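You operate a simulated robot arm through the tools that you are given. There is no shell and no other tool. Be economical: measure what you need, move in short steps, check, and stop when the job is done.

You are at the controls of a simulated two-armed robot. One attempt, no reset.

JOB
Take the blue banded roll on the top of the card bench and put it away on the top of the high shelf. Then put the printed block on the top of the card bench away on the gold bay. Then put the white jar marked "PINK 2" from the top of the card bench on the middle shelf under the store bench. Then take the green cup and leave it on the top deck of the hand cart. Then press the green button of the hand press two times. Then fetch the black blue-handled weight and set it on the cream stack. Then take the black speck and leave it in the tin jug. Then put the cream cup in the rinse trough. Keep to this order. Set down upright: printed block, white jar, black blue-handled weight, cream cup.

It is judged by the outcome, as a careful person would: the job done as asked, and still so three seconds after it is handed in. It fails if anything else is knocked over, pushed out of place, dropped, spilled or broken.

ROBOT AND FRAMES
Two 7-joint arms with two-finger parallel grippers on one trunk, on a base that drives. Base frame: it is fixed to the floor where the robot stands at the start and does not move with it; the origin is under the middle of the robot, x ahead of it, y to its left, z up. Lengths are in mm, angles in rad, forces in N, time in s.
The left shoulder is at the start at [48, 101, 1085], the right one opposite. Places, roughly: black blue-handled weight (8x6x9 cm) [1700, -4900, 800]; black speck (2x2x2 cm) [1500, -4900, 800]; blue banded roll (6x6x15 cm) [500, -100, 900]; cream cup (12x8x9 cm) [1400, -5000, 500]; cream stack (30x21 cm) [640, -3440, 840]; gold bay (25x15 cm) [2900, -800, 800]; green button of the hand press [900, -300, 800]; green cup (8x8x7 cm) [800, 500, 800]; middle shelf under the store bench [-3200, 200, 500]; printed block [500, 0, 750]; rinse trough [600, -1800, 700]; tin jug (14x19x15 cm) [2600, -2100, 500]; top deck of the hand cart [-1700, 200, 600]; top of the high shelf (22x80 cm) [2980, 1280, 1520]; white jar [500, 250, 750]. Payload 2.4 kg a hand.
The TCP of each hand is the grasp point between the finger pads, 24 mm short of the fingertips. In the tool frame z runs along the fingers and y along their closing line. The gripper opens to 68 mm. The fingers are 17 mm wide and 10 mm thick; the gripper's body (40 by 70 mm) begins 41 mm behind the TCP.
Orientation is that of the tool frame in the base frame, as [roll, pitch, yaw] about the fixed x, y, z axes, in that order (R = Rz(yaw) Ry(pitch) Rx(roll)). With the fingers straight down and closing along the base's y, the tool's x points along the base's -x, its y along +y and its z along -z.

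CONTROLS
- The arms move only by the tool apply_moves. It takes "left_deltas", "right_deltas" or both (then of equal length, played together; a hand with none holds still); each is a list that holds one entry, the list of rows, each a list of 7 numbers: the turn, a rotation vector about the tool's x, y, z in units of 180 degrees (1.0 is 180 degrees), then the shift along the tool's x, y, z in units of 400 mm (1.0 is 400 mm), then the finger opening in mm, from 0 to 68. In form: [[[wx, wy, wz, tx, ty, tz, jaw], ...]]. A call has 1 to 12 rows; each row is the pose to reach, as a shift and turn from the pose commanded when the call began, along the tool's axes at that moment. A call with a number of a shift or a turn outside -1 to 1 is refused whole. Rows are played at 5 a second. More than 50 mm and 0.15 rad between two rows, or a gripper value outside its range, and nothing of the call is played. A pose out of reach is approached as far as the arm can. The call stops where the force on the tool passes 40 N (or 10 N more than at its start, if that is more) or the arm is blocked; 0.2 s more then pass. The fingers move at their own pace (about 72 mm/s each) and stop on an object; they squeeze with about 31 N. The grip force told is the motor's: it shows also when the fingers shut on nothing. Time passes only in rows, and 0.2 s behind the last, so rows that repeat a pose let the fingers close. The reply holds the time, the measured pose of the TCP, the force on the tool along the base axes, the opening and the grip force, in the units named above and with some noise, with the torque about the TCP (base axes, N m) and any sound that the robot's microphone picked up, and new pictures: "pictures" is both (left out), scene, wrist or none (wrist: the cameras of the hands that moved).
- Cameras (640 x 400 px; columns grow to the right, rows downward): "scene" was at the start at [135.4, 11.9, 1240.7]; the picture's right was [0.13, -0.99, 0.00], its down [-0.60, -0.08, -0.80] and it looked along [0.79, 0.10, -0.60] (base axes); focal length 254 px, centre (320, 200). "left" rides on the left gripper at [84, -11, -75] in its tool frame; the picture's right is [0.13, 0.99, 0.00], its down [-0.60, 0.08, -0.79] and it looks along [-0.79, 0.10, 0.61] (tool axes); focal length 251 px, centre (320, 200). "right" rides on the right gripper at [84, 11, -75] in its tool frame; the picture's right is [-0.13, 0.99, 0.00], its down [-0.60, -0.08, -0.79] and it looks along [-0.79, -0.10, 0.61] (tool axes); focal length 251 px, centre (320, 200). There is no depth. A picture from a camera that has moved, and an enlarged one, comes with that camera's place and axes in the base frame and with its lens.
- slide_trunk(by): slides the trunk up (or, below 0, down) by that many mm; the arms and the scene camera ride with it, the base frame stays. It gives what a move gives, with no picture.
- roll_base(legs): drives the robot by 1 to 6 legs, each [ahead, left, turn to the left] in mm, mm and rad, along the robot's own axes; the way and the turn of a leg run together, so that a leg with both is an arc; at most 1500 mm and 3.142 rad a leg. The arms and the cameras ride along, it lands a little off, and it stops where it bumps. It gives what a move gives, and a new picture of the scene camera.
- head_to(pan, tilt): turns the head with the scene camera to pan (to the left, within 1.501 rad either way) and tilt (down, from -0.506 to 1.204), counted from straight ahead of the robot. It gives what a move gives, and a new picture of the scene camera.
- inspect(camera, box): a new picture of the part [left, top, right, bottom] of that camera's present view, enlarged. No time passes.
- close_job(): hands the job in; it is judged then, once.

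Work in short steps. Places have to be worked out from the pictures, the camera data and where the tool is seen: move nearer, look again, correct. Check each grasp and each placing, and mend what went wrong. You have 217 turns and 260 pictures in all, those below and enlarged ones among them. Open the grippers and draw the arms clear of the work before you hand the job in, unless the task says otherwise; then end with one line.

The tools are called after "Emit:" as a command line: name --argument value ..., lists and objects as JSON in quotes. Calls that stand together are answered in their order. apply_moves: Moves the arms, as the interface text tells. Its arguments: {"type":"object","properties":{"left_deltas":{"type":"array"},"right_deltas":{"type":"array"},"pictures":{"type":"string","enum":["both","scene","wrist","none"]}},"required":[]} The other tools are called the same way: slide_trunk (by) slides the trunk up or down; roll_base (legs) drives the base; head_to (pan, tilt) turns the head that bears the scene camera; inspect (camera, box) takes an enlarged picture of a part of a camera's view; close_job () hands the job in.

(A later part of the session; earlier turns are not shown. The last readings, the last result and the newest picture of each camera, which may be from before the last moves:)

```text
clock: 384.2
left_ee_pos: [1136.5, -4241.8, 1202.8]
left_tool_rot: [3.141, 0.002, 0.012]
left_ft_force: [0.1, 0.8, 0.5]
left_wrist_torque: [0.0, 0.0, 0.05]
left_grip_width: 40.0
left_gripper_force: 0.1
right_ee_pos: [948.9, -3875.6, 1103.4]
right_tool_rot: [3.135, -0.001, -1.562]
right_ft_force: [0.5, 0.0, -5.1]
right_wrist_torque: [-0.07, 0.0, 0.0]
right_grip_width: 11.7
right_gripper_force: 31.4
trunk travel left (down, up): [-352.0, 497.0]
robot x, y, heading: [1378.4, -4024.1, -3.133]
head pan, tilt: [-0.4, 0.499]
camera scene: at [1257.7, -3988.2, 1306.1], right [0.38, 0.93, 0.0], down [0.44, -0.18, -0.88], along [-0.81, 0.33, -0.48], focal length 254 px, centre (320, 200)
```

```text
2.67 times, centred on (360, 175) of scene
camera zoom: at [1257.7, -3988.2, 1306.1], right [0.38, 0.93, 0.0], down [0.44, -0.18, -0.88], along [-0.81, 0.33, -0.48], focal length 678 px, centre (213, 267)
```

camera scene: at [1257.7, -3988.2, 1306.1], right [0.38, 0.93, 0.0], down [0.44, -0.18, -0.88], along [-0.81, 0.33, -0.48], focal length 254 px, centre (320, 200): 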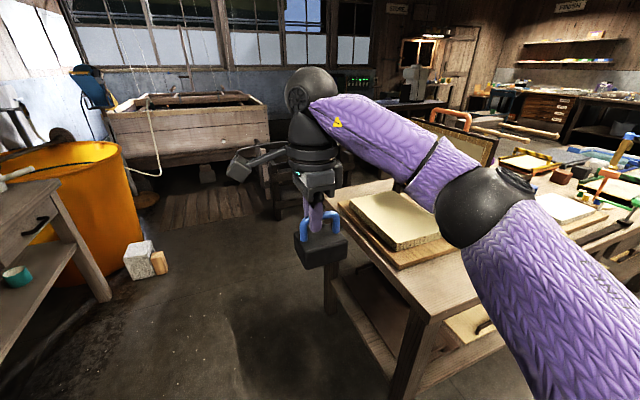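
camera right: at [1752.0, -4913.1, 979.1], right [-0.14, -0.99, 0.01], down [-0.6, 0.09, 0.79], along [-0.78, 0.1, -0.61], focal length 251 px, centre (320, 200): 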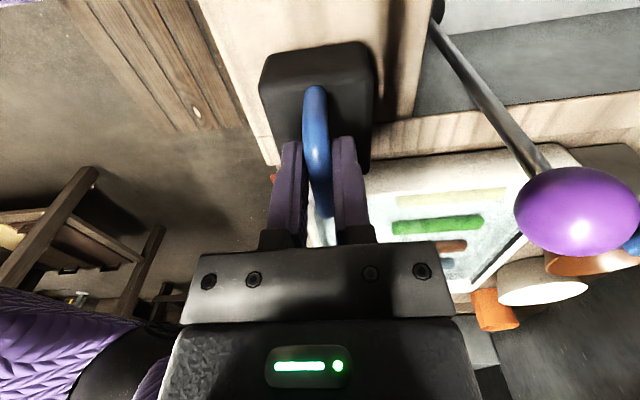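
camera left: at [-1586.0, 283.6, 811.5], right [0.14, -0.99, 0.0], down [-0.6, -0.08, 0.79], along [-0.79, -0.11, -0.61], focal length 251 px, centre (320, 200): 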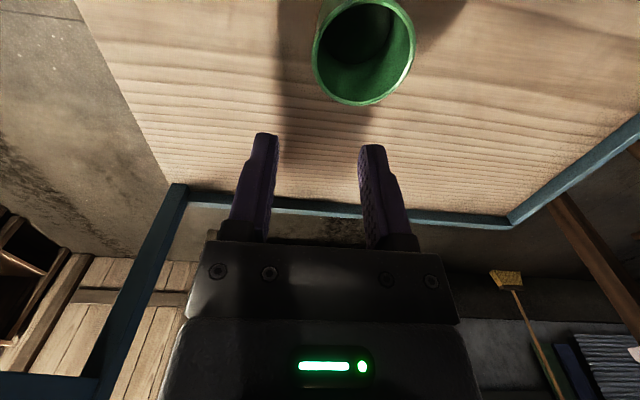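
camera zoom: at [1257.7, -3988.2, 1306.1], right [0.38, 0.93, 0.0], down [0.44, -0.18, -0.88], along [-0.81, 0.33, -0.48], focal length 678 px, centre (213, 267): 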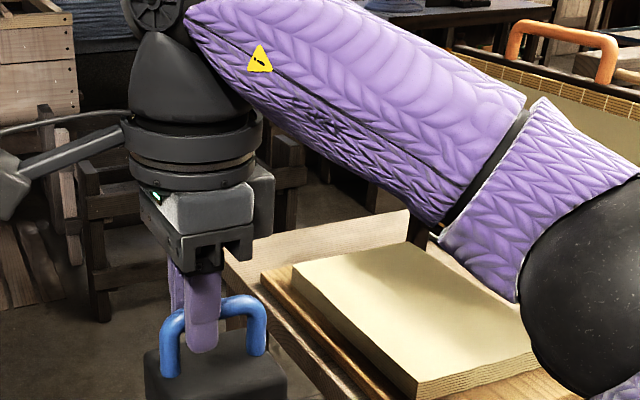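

The stack's top is about x 533–790 and y -3590 to -3360. I'll drive past the table's end and turn to face it (+y).

Emit:
roll_base --legs '[[870, -60, 0], [0, 0, -1.579]]'

Emit:
head_to --pan -0.2 --tilt 0.75

Emit:
inspect --camera "right" --box '[0, 0, 640, 400]'

```text
clock: 392.6
left_ee_pos: [283.1, -3733.4, 1202.2]
left_tool_rot: [-3.141, 0.0, -1.556]
left_ft_force: [0.7, -0.4, -0.6]
left_wrist_torque: [0.01, 0.01, -0.01]
left_grip_width: 39.7
left_gripper_force: 0.1
right_ee_pos: [649.4, -3545.7, 1104.5]
right_tool_rot: [3.136, -0.001, -3.124]
right_ft_force: [0.1, 0.6, -4.8]
right_wrist_torque: [-0.03, 0.08, -0.01]
right_grip_width: 11.4
right_gripper_force: 30.6
trunk travel left (down, up): [-352.0, 497.0]
robot x, y, heading: [502.6, -3979.3, 1.586]
head pan, tilt: [-0.4, 0.499]
camera scene: at [537.2, -3853.6, 1306.2], right [0.93, -0.37, 0.0], down [-0.18, -0.44, -0.88], along [0.33, 0.81, -0.48], focal length 254 px, centre (320, 200)
```

scene: 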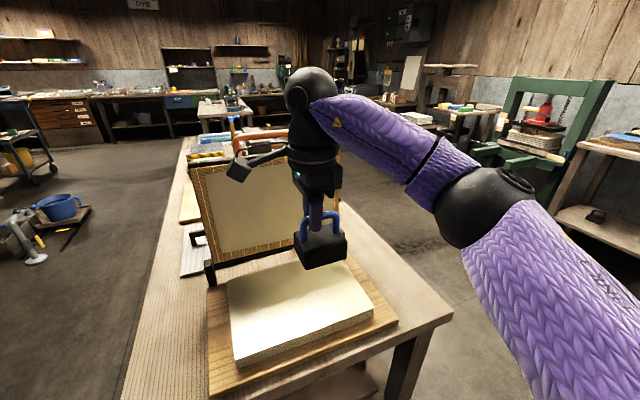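

```text
clock: 393.4
left_ee_pos: [283.5, -3734.1, 1201.5]
left_tool_rot: [-3.142, 0.002, -1.555]
left_ft_force: [0.7, -0.7, 0.8]
left_wrist_torque: [0.0, -0.03, 0.0]
left_grip_width: 40.0
left_gripper_force: 0.0
right_ee_pos: [649.1, -3544.8, 1102.9]
right_tool_rot: [3.134, 0.0, -3.126]
right_ft_force: [0.2, -0.1, -5.0]
right_wrist_torque: [0.02, 0.05, -0.01]
right_grip_width: 11.6
right_gripper_force: 31.4
trunk travel left (down, up): [-352.0, 497.0]
robot x, y, heading: [506.1, -3976.0, 1.582]
head pan, tilt: [-0.201, 0.75]
camera scene: at [518.4, -3856.5, 1284.3], right [0.98, -0.18, 0.0], down [-0.13, -0.67, -0.73], along [0.14, 0.72, -0.68], focal length 254 px, centre (320, 200)
```

scene: 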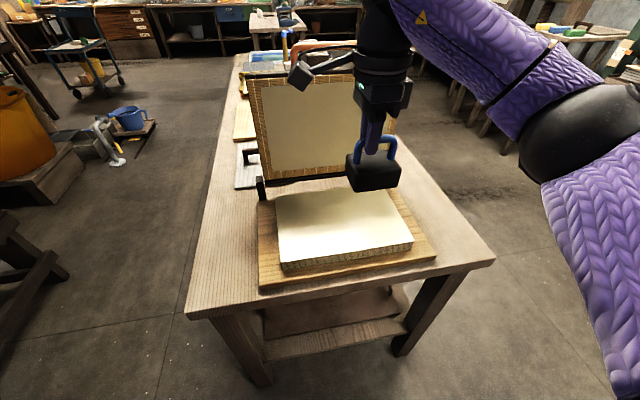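

```text
1.00 times, centred on (320, 200) of right (not enlarged: the box is as wide or as high as the picture)
camera zoom: at [566.0, -3536.5, 1178.7], right [0.11, 0.99, 0.01], down [0.61, -0.07, 0.79], along [0.79, -0.09, -0.61], focal length 251 px, centre (320, 200)
```

zoom: 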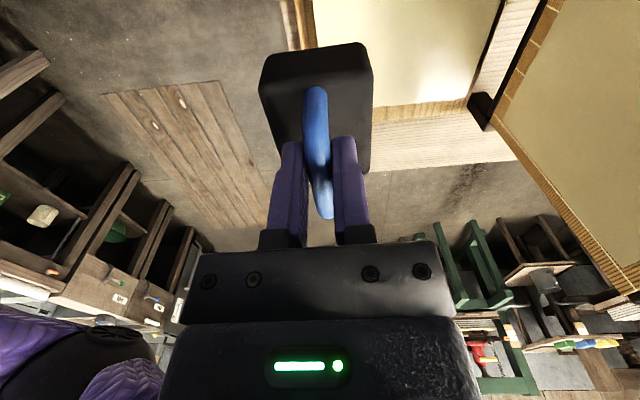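

The stack top is about x 498–785, y -3560 to -3365, z ~840. I'll roll 67 mm ahead to about [650, -3478] and lower.

Emit:
roll_base --legs '[[67, 0, -0.01]]'

Emit:
slide_trunk --by -145

Emit:
apply_moves --right_deltas '[[[0, 0, 0, 0, 0, 0.02, 0], [0, 0, 0, 0, 0, 0.04, 0], [0, 0, 0, 0, 0, 0.05, 0], [0, 0, 0, 0, 0, 0.05, 0]]]' --pictures "scene"

```text
clock: 394.4
left_ee_pos: [285.4, -3665.6, 1202.1]
left_tool_rot: [3.141, -0.001, -1.564]
left_ft_force: [-0.3, 0.5, 0.9]
left_wrist_torque: [-0.01, 0.05, -0.01]
left_grip_width: 40.0
left_gripper_force: 0.0
right_ee_pos: [654.6, -3480.8, 1103.4]
right_tool_rot: [3.136, -0.001, -3.136]
right_ft_force: [0.4, 0.5, -4.7]
right_wrist_torque: [-0.01, 0.07, 0.03]
right_grip_width: 11.6
right_gripper_force: 30.3
trunk travel left (down, up): [-352.0, 497.0]
robot x, y, heading: [504.5, -3909.5, 1.575]
head pan, tilt: [-0.201, 0.75]
camera scene: at [518.9, -3789.9, 1284.1], right [0.98, -0.19, 0.0], down [-0.13, -0.67, -0.73], along [0.14, 0.72, -0.68], focal length 254 px, centre (320, 200)
```

scene: 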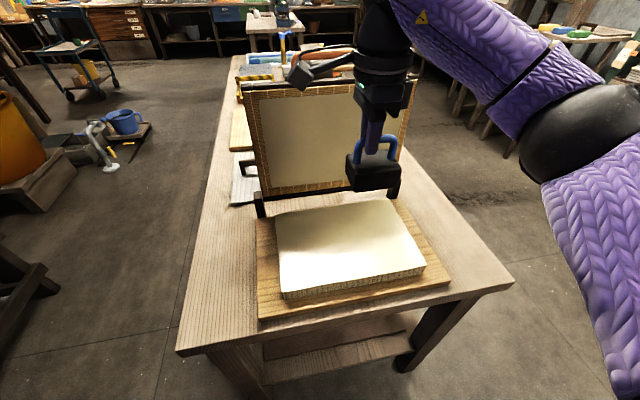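

```text
clock: 396.1
left_ee_pos: [286.0, -3666.0, 1057.5]
left_tool_rot: [3.14, 0.002, -1.566]
left_ft_force: [0.7, 0.4, 0.1]
left_wrist_torque: [0.01, 0.01, 0.02]
left_grip_width: 39.9
left_gripper_force: 0.1
right_ee_pos: [652.0, -3481.3, 958.5]
right_tool_rot: [3.136, -0.001, -3.136]
right_ft_force: [0.9, -0.2, -5.6]
right_wrist_torque: [0.02, 0.05, 0.03]
right_grip_width: 11.9
right_gripper_force: 31.2
trunk travel left (down, up): [-207.0, 642.0]
robot x, y, heading: [504.1, -3917.8, 1.576]
head pan, tilt: [-0.201, 0.75]
```

```text
clock: 397.1
left_ee_pos: [287.2, -3666.8, 1057.4]
left_tool_rot: [-3.141, 0.0, -1.565]
left_ft_force: [-0.7, 1.1, 0.1]
left_wrist_torque: [0.03, 0.02, -0.02]
left_grip_width: 39.7
left_gripper_force: 0.0
right_ee_pos: [653.8, -3481.5, 937.6]
right_tool_rot: [3.135, -0.003, -3.135]
right_ft_force: [0.0, -0.3, -4.9]
right_wrist_torque: [-0.01, 0.03, 0.04]
right_grip_width: 11.7
right_gripper_force: 31.2
trunk travel left (down, up): [-207.0, 642.0]
robot x, y, heading: [502.7, -3913.2, 1.577]
head pan, tilt: [-0.201, 0.75]
camera scene: at [518.7, -3759.4, 1137.2], right [0.98, -0.19, 0.0], down [-0.13, -0.67, -0.73], along [0.14, 0.72, -0.68], focal length 254 px, centre (320, 200)
```

scene: 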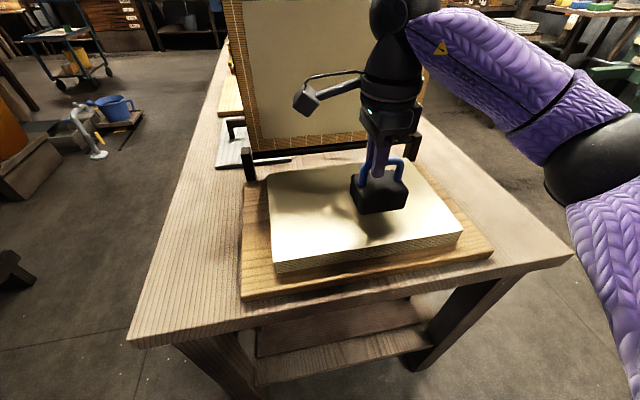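

Above the middle of the stack. Continuing down in 3 mm rows.

Emit:
apply_moves --right_deltas '[[[0, 0, 0, 0, 0, 0.0075, 0], [0, 0, 0, 0, 0, 0.015, 0], [0, 0, 0, 0, 0, 0.0225, 0], [0, 0, 0, 0, 0, 0.03, 0], [0, 0, 0, 0, 0, 0.03, 0]]]' --pictures "none"

```text
clock: 398.3
left_ee_pos: [285.3, -3665.9, 1055.6]
left_tool_rot: [3.14, 0.004, -1.566]
left_ft_force: [0.9, 1.1, 0.0]
left_wrist_torque: [0.01, -0.02, 0.01]
left_grip_width: 40.0
left_gripper_force: 0.1
right_ee_pos: [652.0, -3481.4, 926.6]
right_tool_rot: [3.134, -0.002, -3.137]
right_ft_force: [-0.4, 0.2, -4.4]
right_wrist_torque: [0.03, 0.04, -0.02]
right_grip_width: 11.6
right_gripper_force: 30.6
trunk travel left (down, up): [-207.0, 642.0]
robot x, y, heading: [504.5, -3909.5, 1.578]
head pan, tilt: [-0.201, 0.75]
```

Emit:
apply_moves --right_deltas '[[[0, 0, 0, 0, 0, 0.005, 0], [0, 0, 0, 0, 0, 0.01, 0], [0, 0, 0, 0, 0, 0.015, 0], [0, 0, 0, 0, 0, 0.02, 0], [0, 0, 0, 0, 0, 0.02, 0]]]' --pictures "scene"

```text
clock: 399.5
left_ee_pos: [285.9, -3665.5, 1056.2]
left_tool_rot: [3.141, 0.002, -1.564]
left_ft_force: [-0.3, 0.0, 0.1]
left_wrist_torque: [0.0, 0.03, -0.03]
left_grip_width: 40.0
left_gripper_force: 0.0
right_ee_pos: [654.1, -3480.9, 919.1]
right_tool_rot: [3.135, -0.002, -3.137]
right_ft_force: [0.7, -1.3, -5.1]
right_wrist_torque: [-0.01, 0.09, -0.02]
right_grip_width: 11.6
right_gripper_force: 30.9
trunk travel left (down, up): [-207.0, 642.0]
robot x, y, heading: [503.4, -3912.7, 1.578]
head pan, tilt: [-0.201, 0.75]
camera scene: at [518.7, -3759.4, 1137.2], right [0.98, -0.19, 0.0], down [-0.13, -0.67, -0.73], along [0.14, 0.72, -0.68], focal length 254 px, centre (320, 200)
```

scene: 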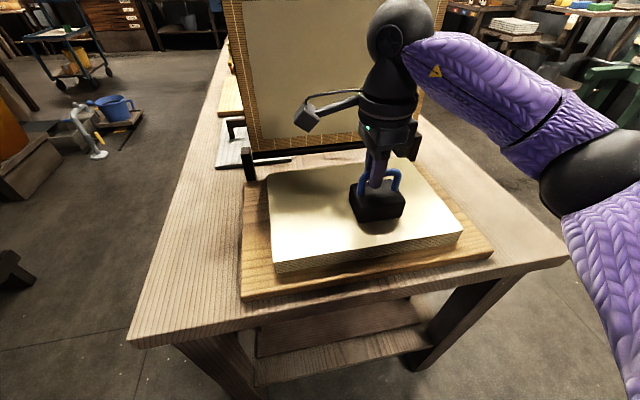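

Emit:
apply_moves --right_deltas '[[[0, 0, 0, 0, 0, 0.005, 0], [0, 0, 0, 0, 0, 0.01, 0], [0, 0, 0, 0, 0, 0.015, 0], [0, 0, 0, 0, 0, 0.02, 0], [0, 0, 0, 0, 0, 0.02, 0]]]' --pictures "none"

```text
clock: 400.7
left_ee_pos: [285.9, -3667.0, 1057.6]
left_tool_rot: [-3.141, 0.003, -1.566]
left_ft_force: [-0.1, 0.2, -0.2]
left_wrist_torque: [0.02, 0.0, 0.02]
left_grip_width: 40.0
left_gripper_force: 0.1
right_ee_pos: [650.4, -3482.3, 912.5]
right_tool_rot: [3.13, -0.002, -3.138]
right_ft_force: [0.5, 7.5, 28.7]
right_wrist_torque: [0.06, 0.05, -0.06]
right_grip_width: 11.8
right_gripper_force: 30.8
trunk travel left (down, up): [-207.0, 642.0]
robot x, y, heading: [503.3, -3915.2, 1.576]
head pan, tilt: [-0.201, 0.75]
```

Contact with the stack at 913. I'll ease off, open, and rise straight off the handle.

Emit:
apply_moves --right_deltas '[[[0, 0, 0, 0, 0, -0.006, 0], [0, 0, 0, 0, 0, -0.006, 45], [0, 0, 0, 0, 0, -0.006, 45], [0, 0, 0, 0, 0, -0.006, 45], [0, 0, 0, 0, 0, -0.08, 45], [0, 0, 0, 0, 0, -0.18, 45], [0, 0, 0, 0, 0, -0.28, 45], [0, 0, 0, 0, 0, -0.38, 45], [0, 0, 0, 0, 0, -0.38, 45]]]' --pictures "both"

```text
clock: 402.7
left_ee_pos: [285.3, -3666.6, 1057.0]
left_tool_rot: [3.14, 0.001, -1.566]
left_ft_force: [-0.2, -0.2, -0.1]
left_wrist_torque: [0.01, -0.01, -0.01]
left_grip_width: 40.0
left_gripper_force: 0.2
right_ee_pos: [653.3, -3482.9, 1066.4]
right_tool_rot: [3.134, -0.001, -3.135]
right_ft_force: [0.4, -0.6, -0.4]
right_wrist_torque: [-0.01, -0.02, 0.03]
right_grip_width: 45.0
right_gripper_force: 0.2
trunk travel left (down, up): [-207.0, 642.0]
robot x, y, heading: [500.4, -3912.7, 1.576]
head pan, tilt: [-0.201, 0.75]
camera scene: at [518.4, -3759.8, 1137.2], right [0.98, -0.19, 0.0], down [-0.13, -0.67, -0.73], along [0.14, 0.72, -0.68], focal length 254 px, centre (320, 200)
camera right: at [569.7, -3473.2, 1139.8], right [0.12, 0.99, 0.01], down [0.61, -0.08, 0.79], along [0.79, -0.09, -0.61], focal length 251 px, centre (320, 200)
```

scene: 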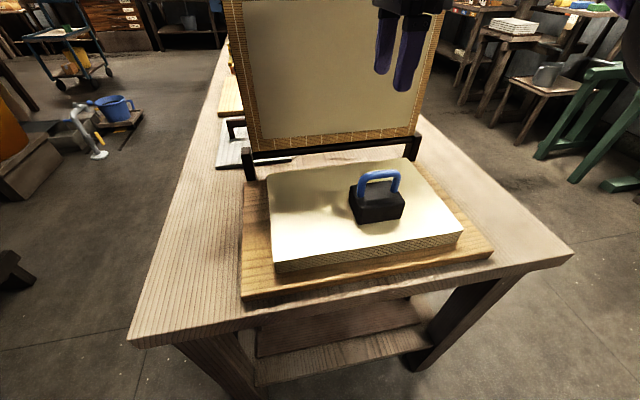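
right: 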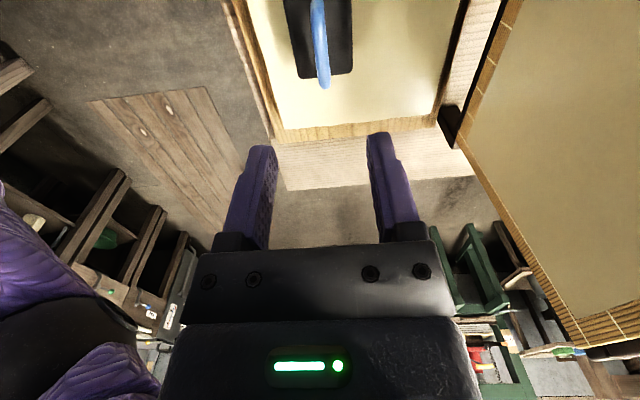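

The weight stands on the stack. Next is the black speck in the tray. I'll back off, restore the right hand's neutral yaw, turn to face -y, and go back to the sinks.

Emit:
roll_base --legs '[[-130, 0, 0], [0, 0, 3.135], [0, 1150, 0]]'

Emit:
apply_moves --right_deltas '[[[0, 0, -0.0455, 0, 0, 0, 40], [0, 0, -0.091, 0, 0, 0, 40], [0, 0, -0.1365, 0, 0, 0, 40], [0, 0, -0.182, 0, 0, 0, 40], [0, 0, -0.2275, 0, 0, 0, 40], [0, 0, -0.273, 0, 0, 0, 40], [0, 0, -0.3185, 0, 0, 0, 40], [0, 0, -0.364, 0, 0, 0, 40], [0, 0, -0.4095, 0, 0, 0, 40], [0, 0, -0.455, 0, 0, 0, 40], [0, 0, -0.5, 0, 0, 0, 40], [0, 0, -0.5, 0, 0, 0, 40]]]' --pictures "none"

Emit:
head_to --pan -0.1 --tilt 0.6

```text
clock: 417.0
left_ee_pos: [1892.2, -4213.3, 1057.4]
left_tool_rot: [3.141, 0.003, 1.623]
left_ft_force: [-0.1, -0.1, -0.3]
left_wrist_torque: [0.02, 0.0, -0.01]
left_grip_width: 40.0
left_gripper_force: 0.0
right_ee_pos: [1534.5, -4414.4, 1064.2]
right_tool_rot: [3.136, 0.0, 0.055]
right_ft_force: [-0.3, 0.7, 0.3]
right_wrist_torque: [-0.03, -0.03, 0.0]
right_grip_width: 45.1
right_gripper_force: 0.1
trunk travel left (down, up): [-207.0, 642.0]
robot x, y, heading: [1664.0, -3977.1, -1.522]
head pan, tilt: [-0.201, 0.75]
camera scene: at [1656.5, -4129.1, 1137.3], right [-0.99, 0.15, 0.0], down [0.1, 0.67, -0.73], along [-0.11, -0.72, -0.68], focal length 254 px, centre (320, 200)
```

scene: 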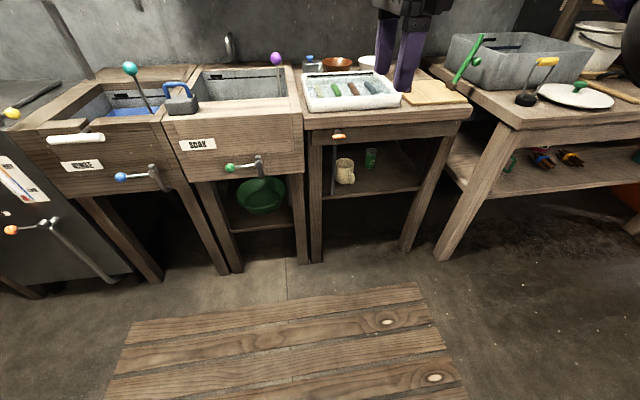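

```text
clock: 419.6
left_ee_pos: [1892.6, -4212.9, 1056.8]
left_tool_rot: [-3.141, 0.002, 1.623]
left_ft_force: [-0.2, 0.3, 0.5]
left_wrist_torque: [0.0, 0.02, 0.02]
left_grip_width: 39.9
left_gripper_force: 0.1
right_ee_pos: [1533.7, -4413.2, 1063.3]
right_tool_rot: [3.14, 0.005, 1.624]
right_ft_force: [-0.1, 0.4, -0.5]
right_wrist_torque: [-0.02, 0.01, -0.02]
right_grip_width: 39.9
right_gripper_force: 0.0
trunk travel left (down, up): [-207.0, 642.0]
robot x, y, heading: [1665.3, -3979.6, -1.517]
head pan, tilt: [-0.201, 0.75]
```

```text
clock: 420.3
left_ee_pos: [1893.4, -4211.9, 1057.2]
left_tool_rot: [3.141, 0.002, 1.622]
left_ft_force: [0.6, 0.2, -1.1]
left_wrist_torque: [0.01, -0.01, 0.02]
left_grip_width: 40.0
left_gripper_force: 0.1
right_ee_pos: [1535.1, -4413.9, 1062.6]
right_tool_rot: [3.141, 0.005, 1.621]
right_ft_force: [-0.4, 0.2, 0.2]
right_wrist_torque: [0.01, 0.02, -0.02]
right_grip_width: 39.9
right_gripper_force: 0.0
trunk travel left (down, up): [-207.0, 642.0]
robot x, y, heading: [1662.1, -3979.9, -1.513]
head pan, tilt: [-0.099, 0.6]
camera scene: at [1664.5, -4135.4, 1150.1], right [-1.0, 0.05, 0.0], down [0.03, 0.56, -0.82], along [-0.04, -0.82, -0.57], focal length 254 px, centre (320, 200)
```

scene: 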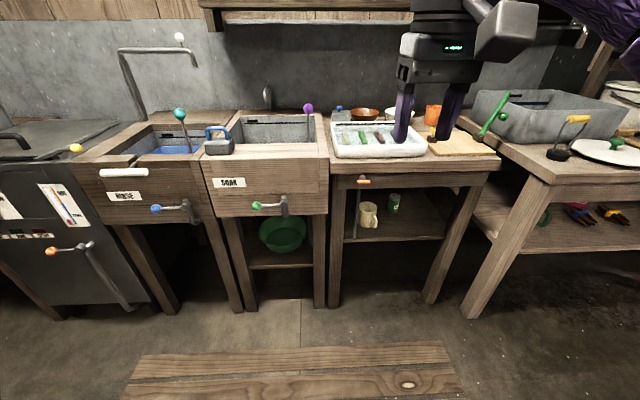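

I'll straighten up, move ahead 430 mm, and look at the tray with the wrist camera.

Emit:
roll_base --legs '[[0, 0, -0.058], [440, 0, 0]]'

Emit:
inspect --camera "right" --box '[0, 0, 640, 400]'

Emit:
head_to --pan -0.3 --tilt 0.8

```text
clock: 423.4
left_ee_pos: [1875.1, -4669.2, 1057.2]
left_tool_rot: [3.141, 0.002, 1.563]
left_ft_force: [0.7, 0.0, -0.7]
left_wrist_torque: [0.01, 0.01, 0.0]
left_grip_width: 40.1
left_gripper_force: 0.1
right_ee_pos: [1505.4, -4848.0, 1063.7]
right_tool_rot: [3.141, 0.007, 1.562]
right_ft_force: [-0.9, 0.5, -0.2]
right_wrist_torque: [0.01, 0.03, 0.01]
right_grip_width: 40.1
right_gripper_force: 0.1
trunk travel left (down, up): [-207.0, 642.0]
robot x, y, heading: [1661.9, -4424.1, -1.579]
head pan, tilt: [-0.099, 0.6]
camera scene: at [1651.8, -4578.7, 1150.1], right [-0.99, 0.11, 0.0], down [0.06, 0.56, -0.82], along [-0.09, -0.82, -0.57], focal length 254 px, centre (320, 200)
```

scene: 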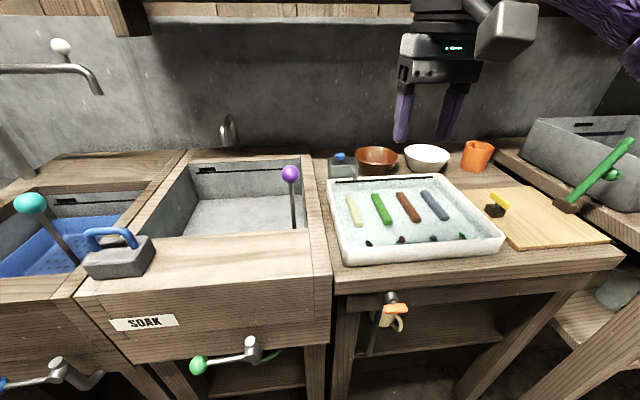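

```text
1.00 times, centred on (320, 200) of right (not enlarged: the box is as wide or as high as the picture)
camera zoom: at [1517.6, -4763.5, 1138.5], right [0.99, -0.14, 0.0], down [-0.08, -0.6, 0.8], along [-0.11, -0.79, -0.6], focal length 251 px, centre (320, 200)
```

zoom: 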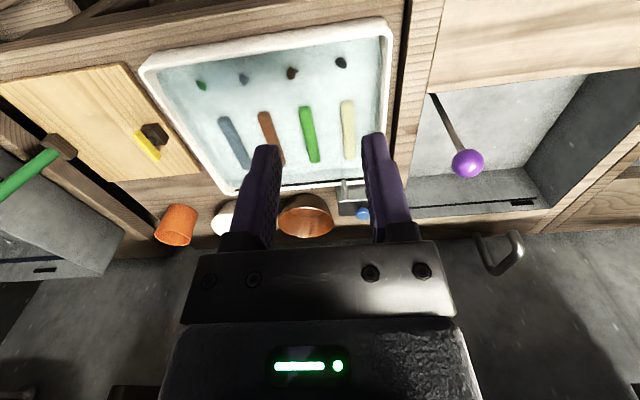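

```text
clock: 424.2
left_ee_pos: [1874.7, -4669.6, 1056.8]
left_tool_rot: [-3.141, 0.003, 1.564]
left_ft_force: [-0.7, 0.2, 0.4]
left_wrist_torque: [-0.02, -0.01, -0.04]
left_grip_width: 39.7
left_gripper_force: 0.1
right_ee_pos: [1506.1, -4847.6, 1064.4]
right_tool_rot: [3.137, 0.006, 1.56]
right_ft_force: [0.0, -0.7, 0.1]
right_wrist_torque: [-0.03, 0.03, -0.02]
right_grip_width: 40.1
right_gripper_force: 0.0
trunk travel left (down, up): [-207.0, 642.0]
robot x, y, heading: [1662.2, -4422.5, -1.579]
head pan, tilt: [-0.3, 0.799]
camera scene: at [1636.9, -4567.6, 1133.3], right [-0.95, 0.3, 0.0], down [0.22, 0.68, -0.7], along [-0.21, -0.66, -0.72], focal length 254 px, centre (320, 200)
```

scene: 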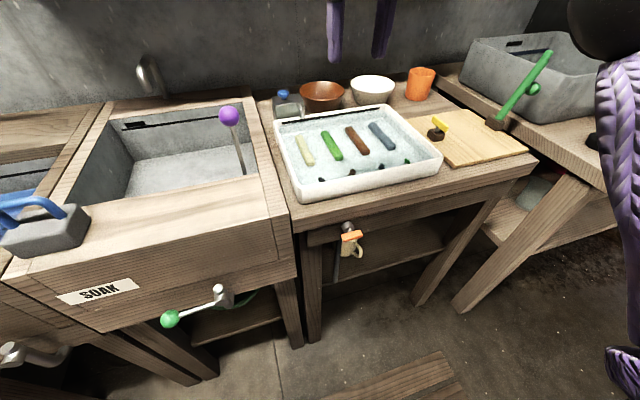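

Let me zoom in to confirm which speck is the black one.

Emit:
inspect --camera "right" --box '[170, 20, 410, 170]'

```text
2.67 times, centred on (290, 95) of right
camera zoom: at [1517.6, -4763.5, 1138.5], right [0.99, -0.14, 0.0], down [-0.08, -0.6, 0.8], along [-0.11, -0.79, -0.6], focal length 670 px, centre (400, 480)
```

zoom: 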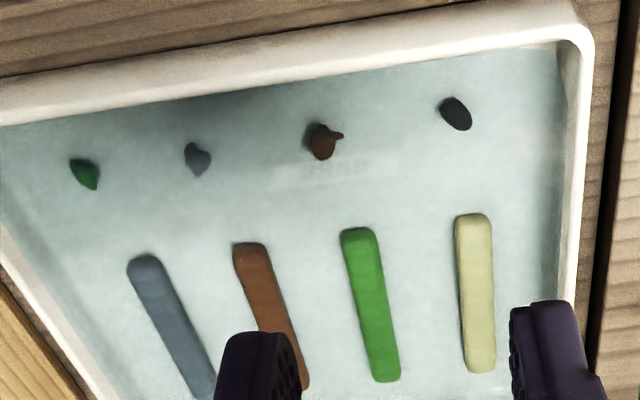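

The black speck is at [1524, -4909, ~818]. I'll move the right hand over it, raising the left hand out of the way, then lower.

Emit:
apply_moves --left_deltas '[[[0, 0, 0, 0, 0, -0.09, 40], [0, 0, 0, 0, 0, -0.18, 40], [0, 0, 0, 0, 0, -0.27, 40], [0, 0, 0, 0, 0, -0.36, 40], [0, 0, 0, 0, 0, -0.36, 40]]]' --pictures "none"

Emit:
roll_base --legs '[[60, 18, 0]]'

Emit:
slide_trunk --by -150

Emit:
inspect --camera "right" --box '[0, 0, 640, 400]'

```text
clock: 425.4
left_ee_pos: [1870.6, -4668.0, 1147.9]
left_tool_rot: [3.141, 0.002, 1.563]
left_ft_force: [-0.4, 0.2, 0.6]
left_wrist_torque: [0.02, 0.0, 0.02]
left_grip_width: 40.0
left_gripper_force: 0.1
left hand out of reach, approached as far as the arm can: row 3, 4, 5
right_ee_pos: [1505.8, -4848.3, 1064.2]
right_tool_rot: [3.14, 0.008, 1.563]
right_ft_force: [0.3, -0.3, 0.8]
right_wrist_torque: [-0.03, -0.02, 0.01]
right_grip_width: 40.1
right_gripper_force: 0.2
trunk travel left (down, up): [-207.0, 642.0]
robot x, y, heading: [1659.3, -4419.1, -1.575]
head pan, tilt: [-0.3, 0.799]
```

```text
clock: 426.3
left_ee_pos: [1888.3, -4729.0, 1148.7]
left_tool_rot: [3.142, -0.001, 1.563]
left_ft_force: [0.1, -0.4, -0.3]
left_wrist_torque: [0.02, -0.02, 0.02]
left_grip_width: 40.1
left_gripper_force: 0.0
right_ee_pos: [1523.1, -4908.8, 1064.4]
right_tool_rot: [3.139, 0.008, 1.561]
right_ft_force: [0.7, -1.2, 0.4]
right_wrist_torque: [0.0, 0.01, 0.0]
right_grip_width: 39.9
right_gripper_force: 0.0
trunk travel left (down, up): [-207.0, 642.0]
robot x, y, heading: [1676.3, -4483.2, -1.578]
head pan, tilt: [-0.3, 0.799]
camera scene: at [1654.4, -4627.8, 1133.2], right [-0.95, 0.3, 0.0], down [0.22, 0.68, -0.7], along [-0.21, -0.66, -0.72], focal length 254 px, centre (320, 200)
```

scene: 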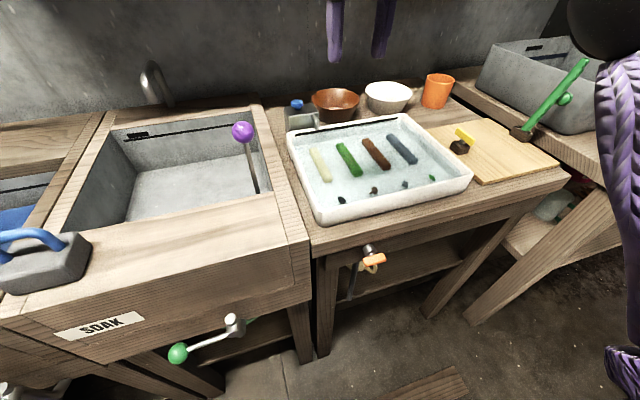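

```text
clock: 428.1
left_ee_pos: [1887.8, -4754.8, 984.9]
left_tool_rot: [-3.14, -0.062, 1.562]
left_ft_force: [0.3, 0.4, 0.2]
left_wrist_torque: [-0.02, -0.02, 0.0]
left_grip_width: 39.8
left_gripper_force: 0.1
right_ee_pos: [1523.0, -4907.2, 914.1]
right_tool_rot: [3.139, 0.008, 1.562]
right_ft_force: [-0.2, -0.1, -0.5]
right_wrist_torque: [-0.04, -0.02, 0.01]
right_grip_width: 40.0
right_gripper_force: 0.0
trunk travel left (down, up): [-57.0, 792.0]
robot x, y, heading: [1679.1, -4483.7, -1.577]
head pan, tilt: [-0.3, 0.799]
```

```text
1.00 times, centred on (320, 200) of right (not enlarged: the box is as wide or as high as the picture)
camera zoom: at [1535.0, -4823.1, 988.7], right [0.99, -0.14, 0.0], down [-0.08, -0.6, 0.8], along [-0.11, -0.79, -0.6], focal length 251 px, centre (320, 200)
```

zoom: 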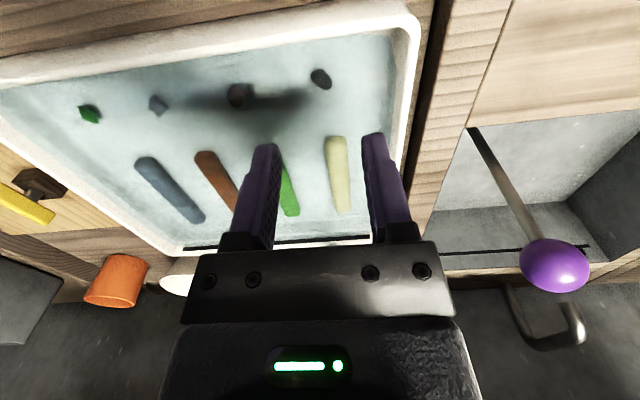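

The speck is at [1523.5, -4910], right under the hand. I'll lower to just above the tray floor.

Emit:
slide_trunk --by -45

Emit:
apply_moves --right_deltas '[[[0, 0, 0, -0.006, 0.001, 0.03, 40], [0, 0, 0, -0.006, 0.001, 0.06, 40], [0, 0, 0, -0.006, 0.001, 0.075, 40], [0, 0, 0, -0.006, 0.001, 0.075, 40]]]' --pictures "both"

```text
clock: 429.0
left_ee_pos: [1887.9, -4754.2, 938.0]
left_tool_rot: [-3.14, -0.059, 1.561]
left_ft_force: [-0.7, 0.2, -0.6]
left_wrist_torque: [0.03, 0.01, 0.04]
left_grip_width: 40.1
left_gripper_force: 0.0
right_ee_pos: [1523.6, -4908.3, 869.8]
right_tool_rot: [3.139, 0.008, 1.562]
right_ft_force: [0.0, -0.7, -0.3]
right_wrist_torque: [0.0, 0.01, 0.02]
right_grip_width: 40.1
right_gripper_force: 0.0
trunk travel left (down, up): [-12.0, 837.0]
robot x, y, heading: [1679.3, -4476.3, -1.577]
head pan, tilt: [-0.3, 0.799]
```

```text
clock: 430.0
left_ee_pos: [1888.0, -4754.9, 938.5]
left_tool_rot: [-3.139, -0.062, 1.563]
left_ft_force: [-0.8, 0.2, -0.1]
left_wrist_torque: [0.01, 0.01, -0.01]
left_grip_width: 39.9
left_gripper_force: 0.1
right_ee_pos: [1521.9, -4909.9, 839.7]
right_tool_rot: [3.14, 0.008, 1.562]
right_ft_force: [-0.8, -0.8, 0.5]
right_wrist_torque: [0.01, 0.01, -0.02]
right_grip_width: 40.1
right_gripper_force: 0.0
trunk travel left (down, up): [-12.0, 837.0]
robot x, y, heading: [1679.7, -4479.3, -1.578]
head pan, tilt: [-0.3, 0.799]
camera scene: at [1653.7, -4691.5, 931.3], right [-0.95, 0.3, 0.0], down [0.22, 0.68, -0.7], along [-0.21, -0.66, -0.72], focal length 254 px, centre (320, 200)
camera right: at [1534.1, -4825.5, 913.3], right [0.99, -0.14, 0.0], down [-0.09, -0.6, 0.8], along [-0.11, -0.79, -0.6], focal length 251 px, centre (320, 200)
```

scene: 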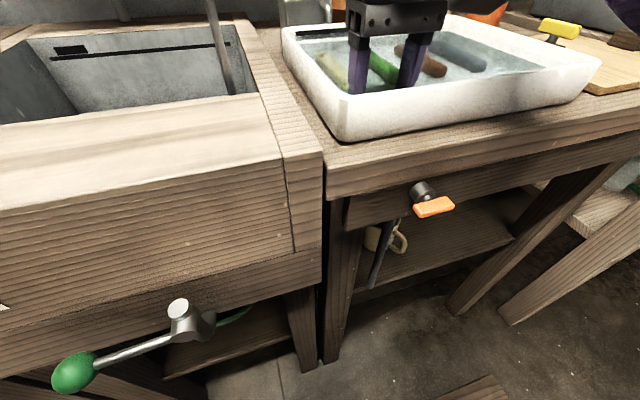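
right: 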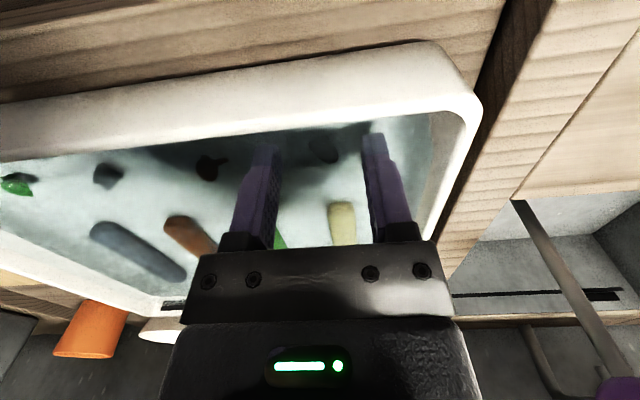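

The speck lies between the fingers with its centre at z≈817. I'll go 7 mm lower and close.

Emit:
apply_moves --right_deltas '[[[0, 0, 0, 0, 0.004, 0.0075, 40], [0, 0, 0, 0, 0.004, 0.014, 40], [0, 0, 0, 0, 0.004, 0.018, 40], [0, 0, 0, 0, 0.004, 0.018, 40]]]' --pictures "none"

Emit:
apply_moves --right_deltas '[[[0, 0, 0, 0, 0, 0, 20], [0, 0, 0, 0, 0, 0, 0], [0, 0, 0, 0, 0, 0, 0], [0, 0, 0, 0, 0, 0, 0]]]' --pictures "wrist"

```text
clock: 431.0
left_ee_pos: [1888.5, -4754.2, 938.5]
left_tool_rot: [-3.139, -0.06, 1.563]
left_ft_force: [1.0, 0.6, 0.0]
left_wrist_torque: [-0.02, 0.01, -0.05]
left_grip_width: 39.8
left_gripper_force: 0.0
right_ee_pos: [1522.5, -4911.0, 830.6]
right_tool_rot: [3.141, 0.008, 1.563]
right_ft_force: [-0.3, -0.4, 0.2]
right_wrist_torque: [-0.04, -0.02, -0.01]
right_grip_width: 40.0
right_gripper_force: 0.2
trunk travel left (down, up): [-12.0, 837.0]
robot x, y, heading: [1678.9, -4476.9, -1.582]
head pan, tilt: [-0.3, 0.799]
```

```text
clock: 432.0
left_ee_pos: [1888.5, -4754.5, 938.1]
left_tool_rot: [-3.14, -0.061, 1.564]
left_ft_force: [0.5, 0.8, -0.5]
left_wrist_torque: [0.01, 0.03, -0.02]
left_grip_width: 39.9
left_gripper_force: 0.1
right_ee_pos: [1524.1, -4911.6, 831.5]
right_tool_rot: [3.14, 0.006, 1.562]
right_ft_force: [1.4, 0.3, -0.2]
right_wrist_torque: [0.02, -0.02, -0.03]
right_grip_width: 11.6
right_gripper_force: 30.6
trunk travel left (down, up): [-12.0, 837.0]
robot x, y, heading: [1682.4, -4478.7, -1.577]
head pan, tilt: [-0.3, 0.799]
camera right: at [1536.0, -4826.1, 906.1], right [0.99, -0.14, 0.0], down [-0.09, -0.6, 0.8], along [-0.11, -0.79, -0.6], focal length 251 px, centre (320, 200)
```

right: 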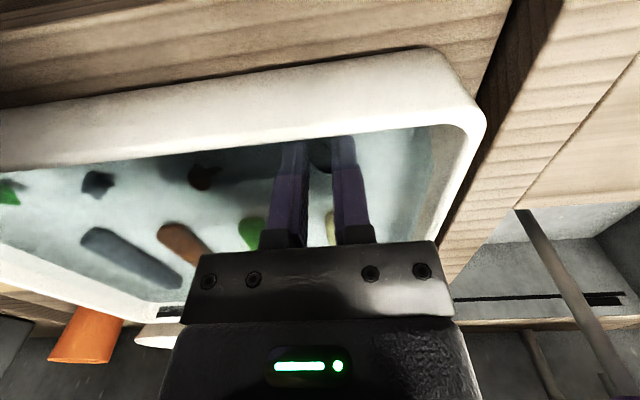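

Something 11.6 mm thick is gripped. I'll lift and verify the speck is in the fingers.

Emit:
slide_trunk --by 200

Emit:
inspect --camera "right" --box '[160, 20, 480, 220]'

```text
clock: 434.1
left_ee_pos: [1886.8, -4755.0, 1138.1]
left_tool_rot: [-3.141, -0.061, 1.564]
left_ft_force: [0.1, 0.3, -1.0]
left_wrist_torque: [0.01, 0.01, -0.01]
left_grip_width: 40.0
left_gripper_force: 0.1
right_ee_pos: [1524.1, -4910.6, 1032.7]
right_tool_rot: [3.141, 0.006, 1.563]
right_ft_force: [-0.1, -0.5, -0.6]
right_wrist_torque: [0.0, 0.01, -0.03]
right_grip_width: 11.5
right_gripper_force: 31.4
trunk travel left (down, up): [-212.0, 637.0]
robot x, y, heading: [1681.7, -4482.9, -1.582]
head pan, tilt: [-0.3, 0.799]
```

```text
2.00 times, centred on (320, 120) of right
camera zoom: at [1536.9, -4826.4, 1106.0], right [0.99, -0.14, 0.0], down [-0.09, -0.6, 0.8], along [-0.11, -0.79, -0.6], focal length 503 px, centre (320, 360)
```

zoom: 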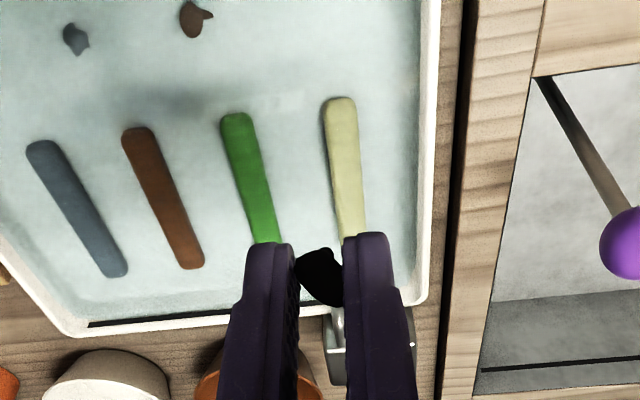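

The black speck is held. I'll back out, turn to face +x, and drive up the corridor toward the tin jug.

Emit:
roll_base --legs '[[-480, 0, 0], [0, 0, 1.58], [0, 1400, 0], [0, 560, 0]]'

Emit:
head_to --pan -0.05 --tilt 0.6

```text
clock: 450.3
left_ee_pos: [1900.6, -1826.3, 1138.7]
left_tool_rot: [3.141, -0.061, -3.117]
left_ft_force: [-0.4, 0.1, -0.1]
left_wrist_torque: [0.02, 0.0, 0.06]
left_grip_width: 40.2
left_gripper_force: 0.2
right_ee_pos: [2068.4, -2184.9, 1031.9]
right_tool_rot: [3.139, 0.008, -3.12]
right_ft_force: [0.0, -1.0, 0.2]
right_wrist_torque: [-0.01, 0.02, 0.01]
right_grip_width: 11.3
right_gripper_force: 30.6
trunk travel left (down, up): [-212.0, 637.0]
robot x, y, heading: [1638.0, -2043.3, 0.017]
head pan, tilt: [-0.3, 0.799]
camera scene: at [1781.2, -2063.5, 1138.4], right [-0.27, -0.96, 0.0], down [-0.69, 0.2, -0.7], along [0.67, -0.19, -0.72], focal length 254 px, centre (320, 200)
```

scene: 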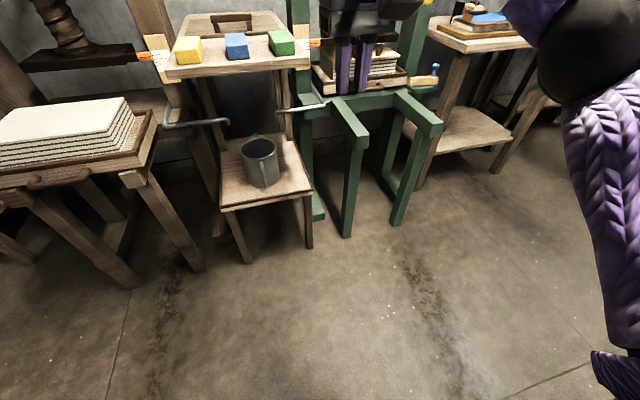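

```text
clock: 451.0
left_ee_pos: [1901.4, -1824.9, 1138.1]
left_tool_rot: [-3.14, -0.061, -3.115]
left_ft_force: [-0.5, 0.0, -0.6]
left_wrist_torque: [-0.05, -0.01, 0.0]
left_grip_width: 40.4
left_gripper_force: 0.0
right_ee_pos: [2069.0, -2184.5, 1032.1]
right_tool_rot: [3.139, 0.006, -3.12]
right_ft_force: [0.1, -0.3, -0.2]
right_wrist_torque: [0.0, 0.0, -0.01]
right_grip_width: 11.4
right_gripper_force: 31.2
trunk travel left (down, up): [-212.0, 637.0]
robot x, y, heading: [1634.0, -2041.9, 0.021]
head pan, tilt: [-0.051, 0.6]
camera scene: at [1791.9, -2044.0, 1155.2], right [-0.03, -1.0, 0.0], down [-0.57, 0.02, -0.82], along [0.82, -0.02, -0.57], focal length 254 px, centre (320, 200)
```

scene: 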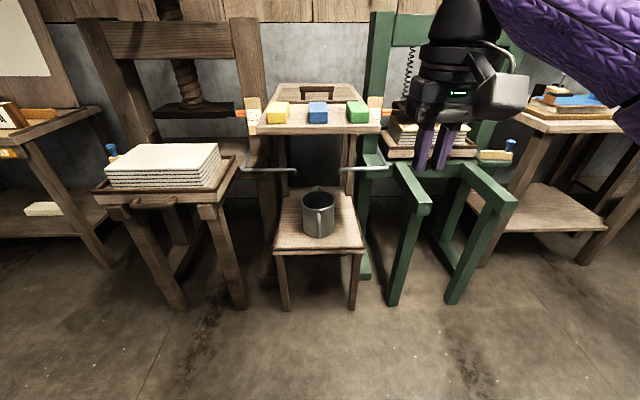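

The jug stands on a stool at roughly [2640, -2060] with its rim near z 580, and press handles stick out on both sides of it. I'll align laterally and lower the trunk, which also gives a second viewpoint.

Emit:
roll_base --legs '[[0, 125, -0.02]]'

Emit:
slide_trunk --by -200

Emit:
head_to --pan 0.0 --tilt 0.4

```text
clock: 452.3
left_ee_pos: [1903.6, -1708.6, 1138.8]
left_tool_rot: [-3.14, -0.062, -3.138]
left_ft_force: [-0.3, 0.8, 0.2]
left_wrist_torque: [-0.04, -0.01, -0.01]
left_grip_width: 40.1
left_gripper_force: 0.0
right_ee_pos: [2063.3, -2068.7, 1032.1]
right_tool_rot: [3.14, 0.006, -3.138]
right_ft_force: [1.2, 0.9, -0.1]
right_wrist_torque: [-0.02, 0.01, 0.0]
right_grip_width: 11.0
right_gripper_force: 30.8
trunk travel left (down, up): [-212.0, 637.0]
robot x, y, heading: [1637.1, -1920.6, 0.005]
head pan, tilt: [-0.051, 0.6]
camera scene: at [1790.3, -1923.3, 1155.2], right [-0.05, -1.0, 0.0], down [-0.56, 0.03, -0.82], along [0.82, -0.04, -0.57], focal length 254 px, centre (320, 200)
```

scene: 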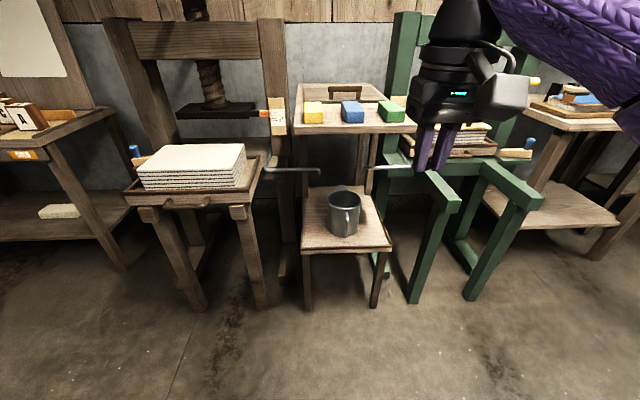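

```text
clock: 454.5
left_ee_pos: [1903.8, -1708.3, 938.1]
left_tool_rot: [-3.141, -0.06, -3.139]
left_ft_force: [1.2, 0.1, -0.9]
left_wrist_torque: [0.01, 0.03, -0.01]
left_grip_width: 39.9
left_gripper_force: 0.0
right_ee_pos: [2063.7, -2068.8, 831.7]
right_tool_rot: [3.138, 0.008, -3.137]
right_ft_force: [-0.2, -0.3, 0.4]
right_wrist_torque: [0.01, 0.01, -0.01]
right_grip_width: 11.5
right_gripper_force: 30.9
trunk travel left (down, up): [-12.0, 837.0]
robot x, y, heading: [1633.3, -1917.0, 0.006]
head pan, tilt: [-0.051, 0.6]
```

```text
clock: 455.2
left_ee_pos: [1903.6, -1708.2, 938.0]
left_tool_rot: [-3.14, -0.061, -3.138]
left_ft_force: [0.9, -0.8, -0.1]
left_wrist_torque: [-0.01, -0.02, -0.01]
left_grip_width: 39.9
left_gripper_force: 0.0
right_ee_pos: [2063.2, -2069.5, 831.2]
right_tool_rot: [3.14, 0.009, -3.139]
right_ft_force: [-0.2, -0.5, 0.5]
right_wrist_torque: [-0.03, 0.0, 0.0]
right_grip_width: 11.4
right_gripper_force: 30.9
trunk travel left (down, up): [-12.0, 837.0]
robot x, y, heading: [1630.5, -1919.4, 0.003]
head pan, tilt: [0.0, 0.4]
camera scene: at [1859.8, -1918.8, 966.4], right [0.0, -1.0, 0.0], down [-0.39, 0.0, -0.92], along [0.92, 0.0, -0.39], focal length 254 px, centre (320, 200)
```

scene: 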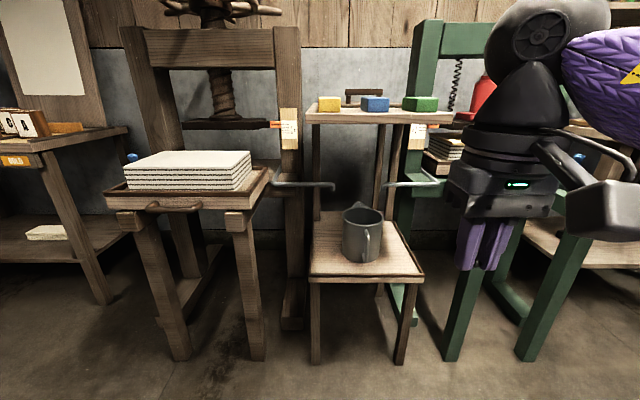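

By triangulation the jug's mouth is centred at about [2638, -2059] with the rim near z 590, and the handles are behind it at x≈2715. I'll tuck the left hand back, then drive the right hand over the jug.

Emit:
apply_moves --left_deltas '[[[0, 0, 0, 0.1, 0, 0, 40], [0, 0, 0, 0.2, 0, 0, 40], [0, 0, 0, 0.25, 0, 0, 40], [0, 0, 0, 0.25, 0, 0, 40]]]' --pictures "none"

Emit:
roll_base --legs '[[540, 8, 0]]'

Emit:
inspect --camera "right" --box '[0, 0, 640, 400]'

```text
clock: 456.2
left_ee_pos: [1822.8, -1713.1, 918.5]
left_tool_rot: [-3.139, -0.06, -3.138]
left_ft_force: [0.5, 0.7, 0.3]
left_wrist_torque: [0.0, -0.01, -0.03]
left_grip_width: 40.2
left_gripper_force: 0.1
left hand out of reach, approached as far as the arm can: row 1, 2, 3, 4
right_ee_pos: [2062.9, -2069.0, 831.3]
right_tool_rot: [-3.14, 0.007, -3.139]
right_ft_force: [0.0, 0.4, 0.2]
right_wrist_torque: [0.02, -0.04, 0.0]
right_grip_width: 11.6
right_gripper_force: 31.5
trunk travel left (down, up): [-12.0, 837.0]
robot x, y, heading: [1630.8, -1922.3, 0.001]
head pan, tilt: [0.0, 0.4]
```

```text
clock: 458.6
left_ee_pos: [2227.3, -1703.1, 919.0]
left_tool_rot: [-3.141, -0.059, -3.132]
left_ft_force: [-0.3, 0.1, -0.1]
left_wrist_torque: [0.06, -0.03, -0.01]
left_grip_width: 39.9
left_gripper_force: 0.1
right_ee_pos: [2462.3, -2059.0, 832.5]
right_tool_rot: [-3.135, -0.021, -3.123]
right_ft_force: [-24.7, 0.0, -0.1]
right_wrist_torque: [-0.04, -1.93, -0.34]
right_grip_width: 11.3
right_gripper_force: 31.3
trunk travel left (down, up): [-12.0, 837.0]
robot x, y, heading: [2041.5, -1909.4, 0.007]
head pan, tilt: [0.0, 0.4]
stopped in leg 1: the force on the tool passed its limit at 241 N (the readings are from after the stop); the commanded pose is now the measured one
camera scene: at [2264.0, -1909.0, 967.3], right [0.01, -1.0, 0.0], down [-0.39, 0.0, -0.92], along [0.92, 0.01, -0.39], focal length 254 px, centre (320, 200)
```

scene: 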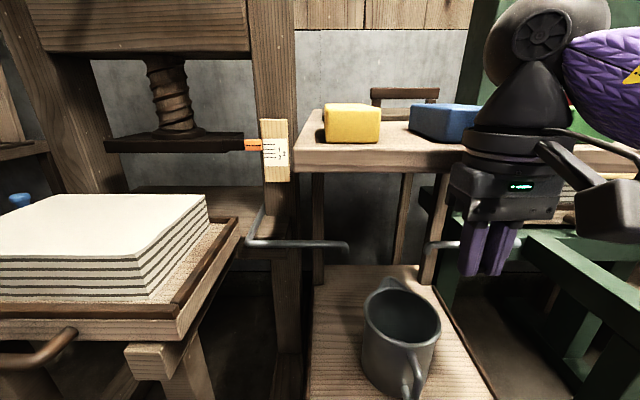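

```text
1.00 times, centred on (320, 200) of right (not enlarged: the box is as wide or as high as the picture)
camera zoom: at [2380.1, -2048.7, 909.3], right [0.11, 0.99, -0.01], down [0.62, -0.06, 0.78], along [0.78, -0.09, -0.62], focal length 251 px, centre (320, 200)
```

zoom: 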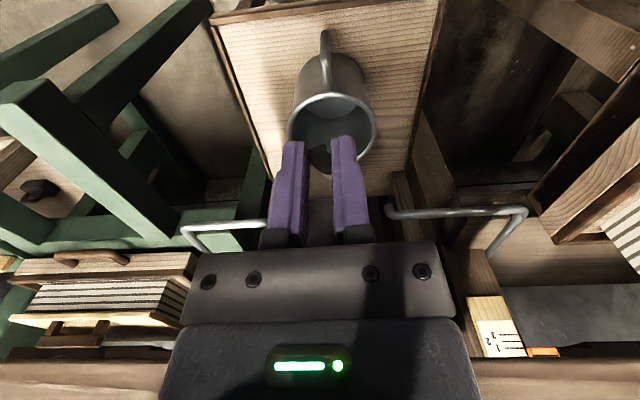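

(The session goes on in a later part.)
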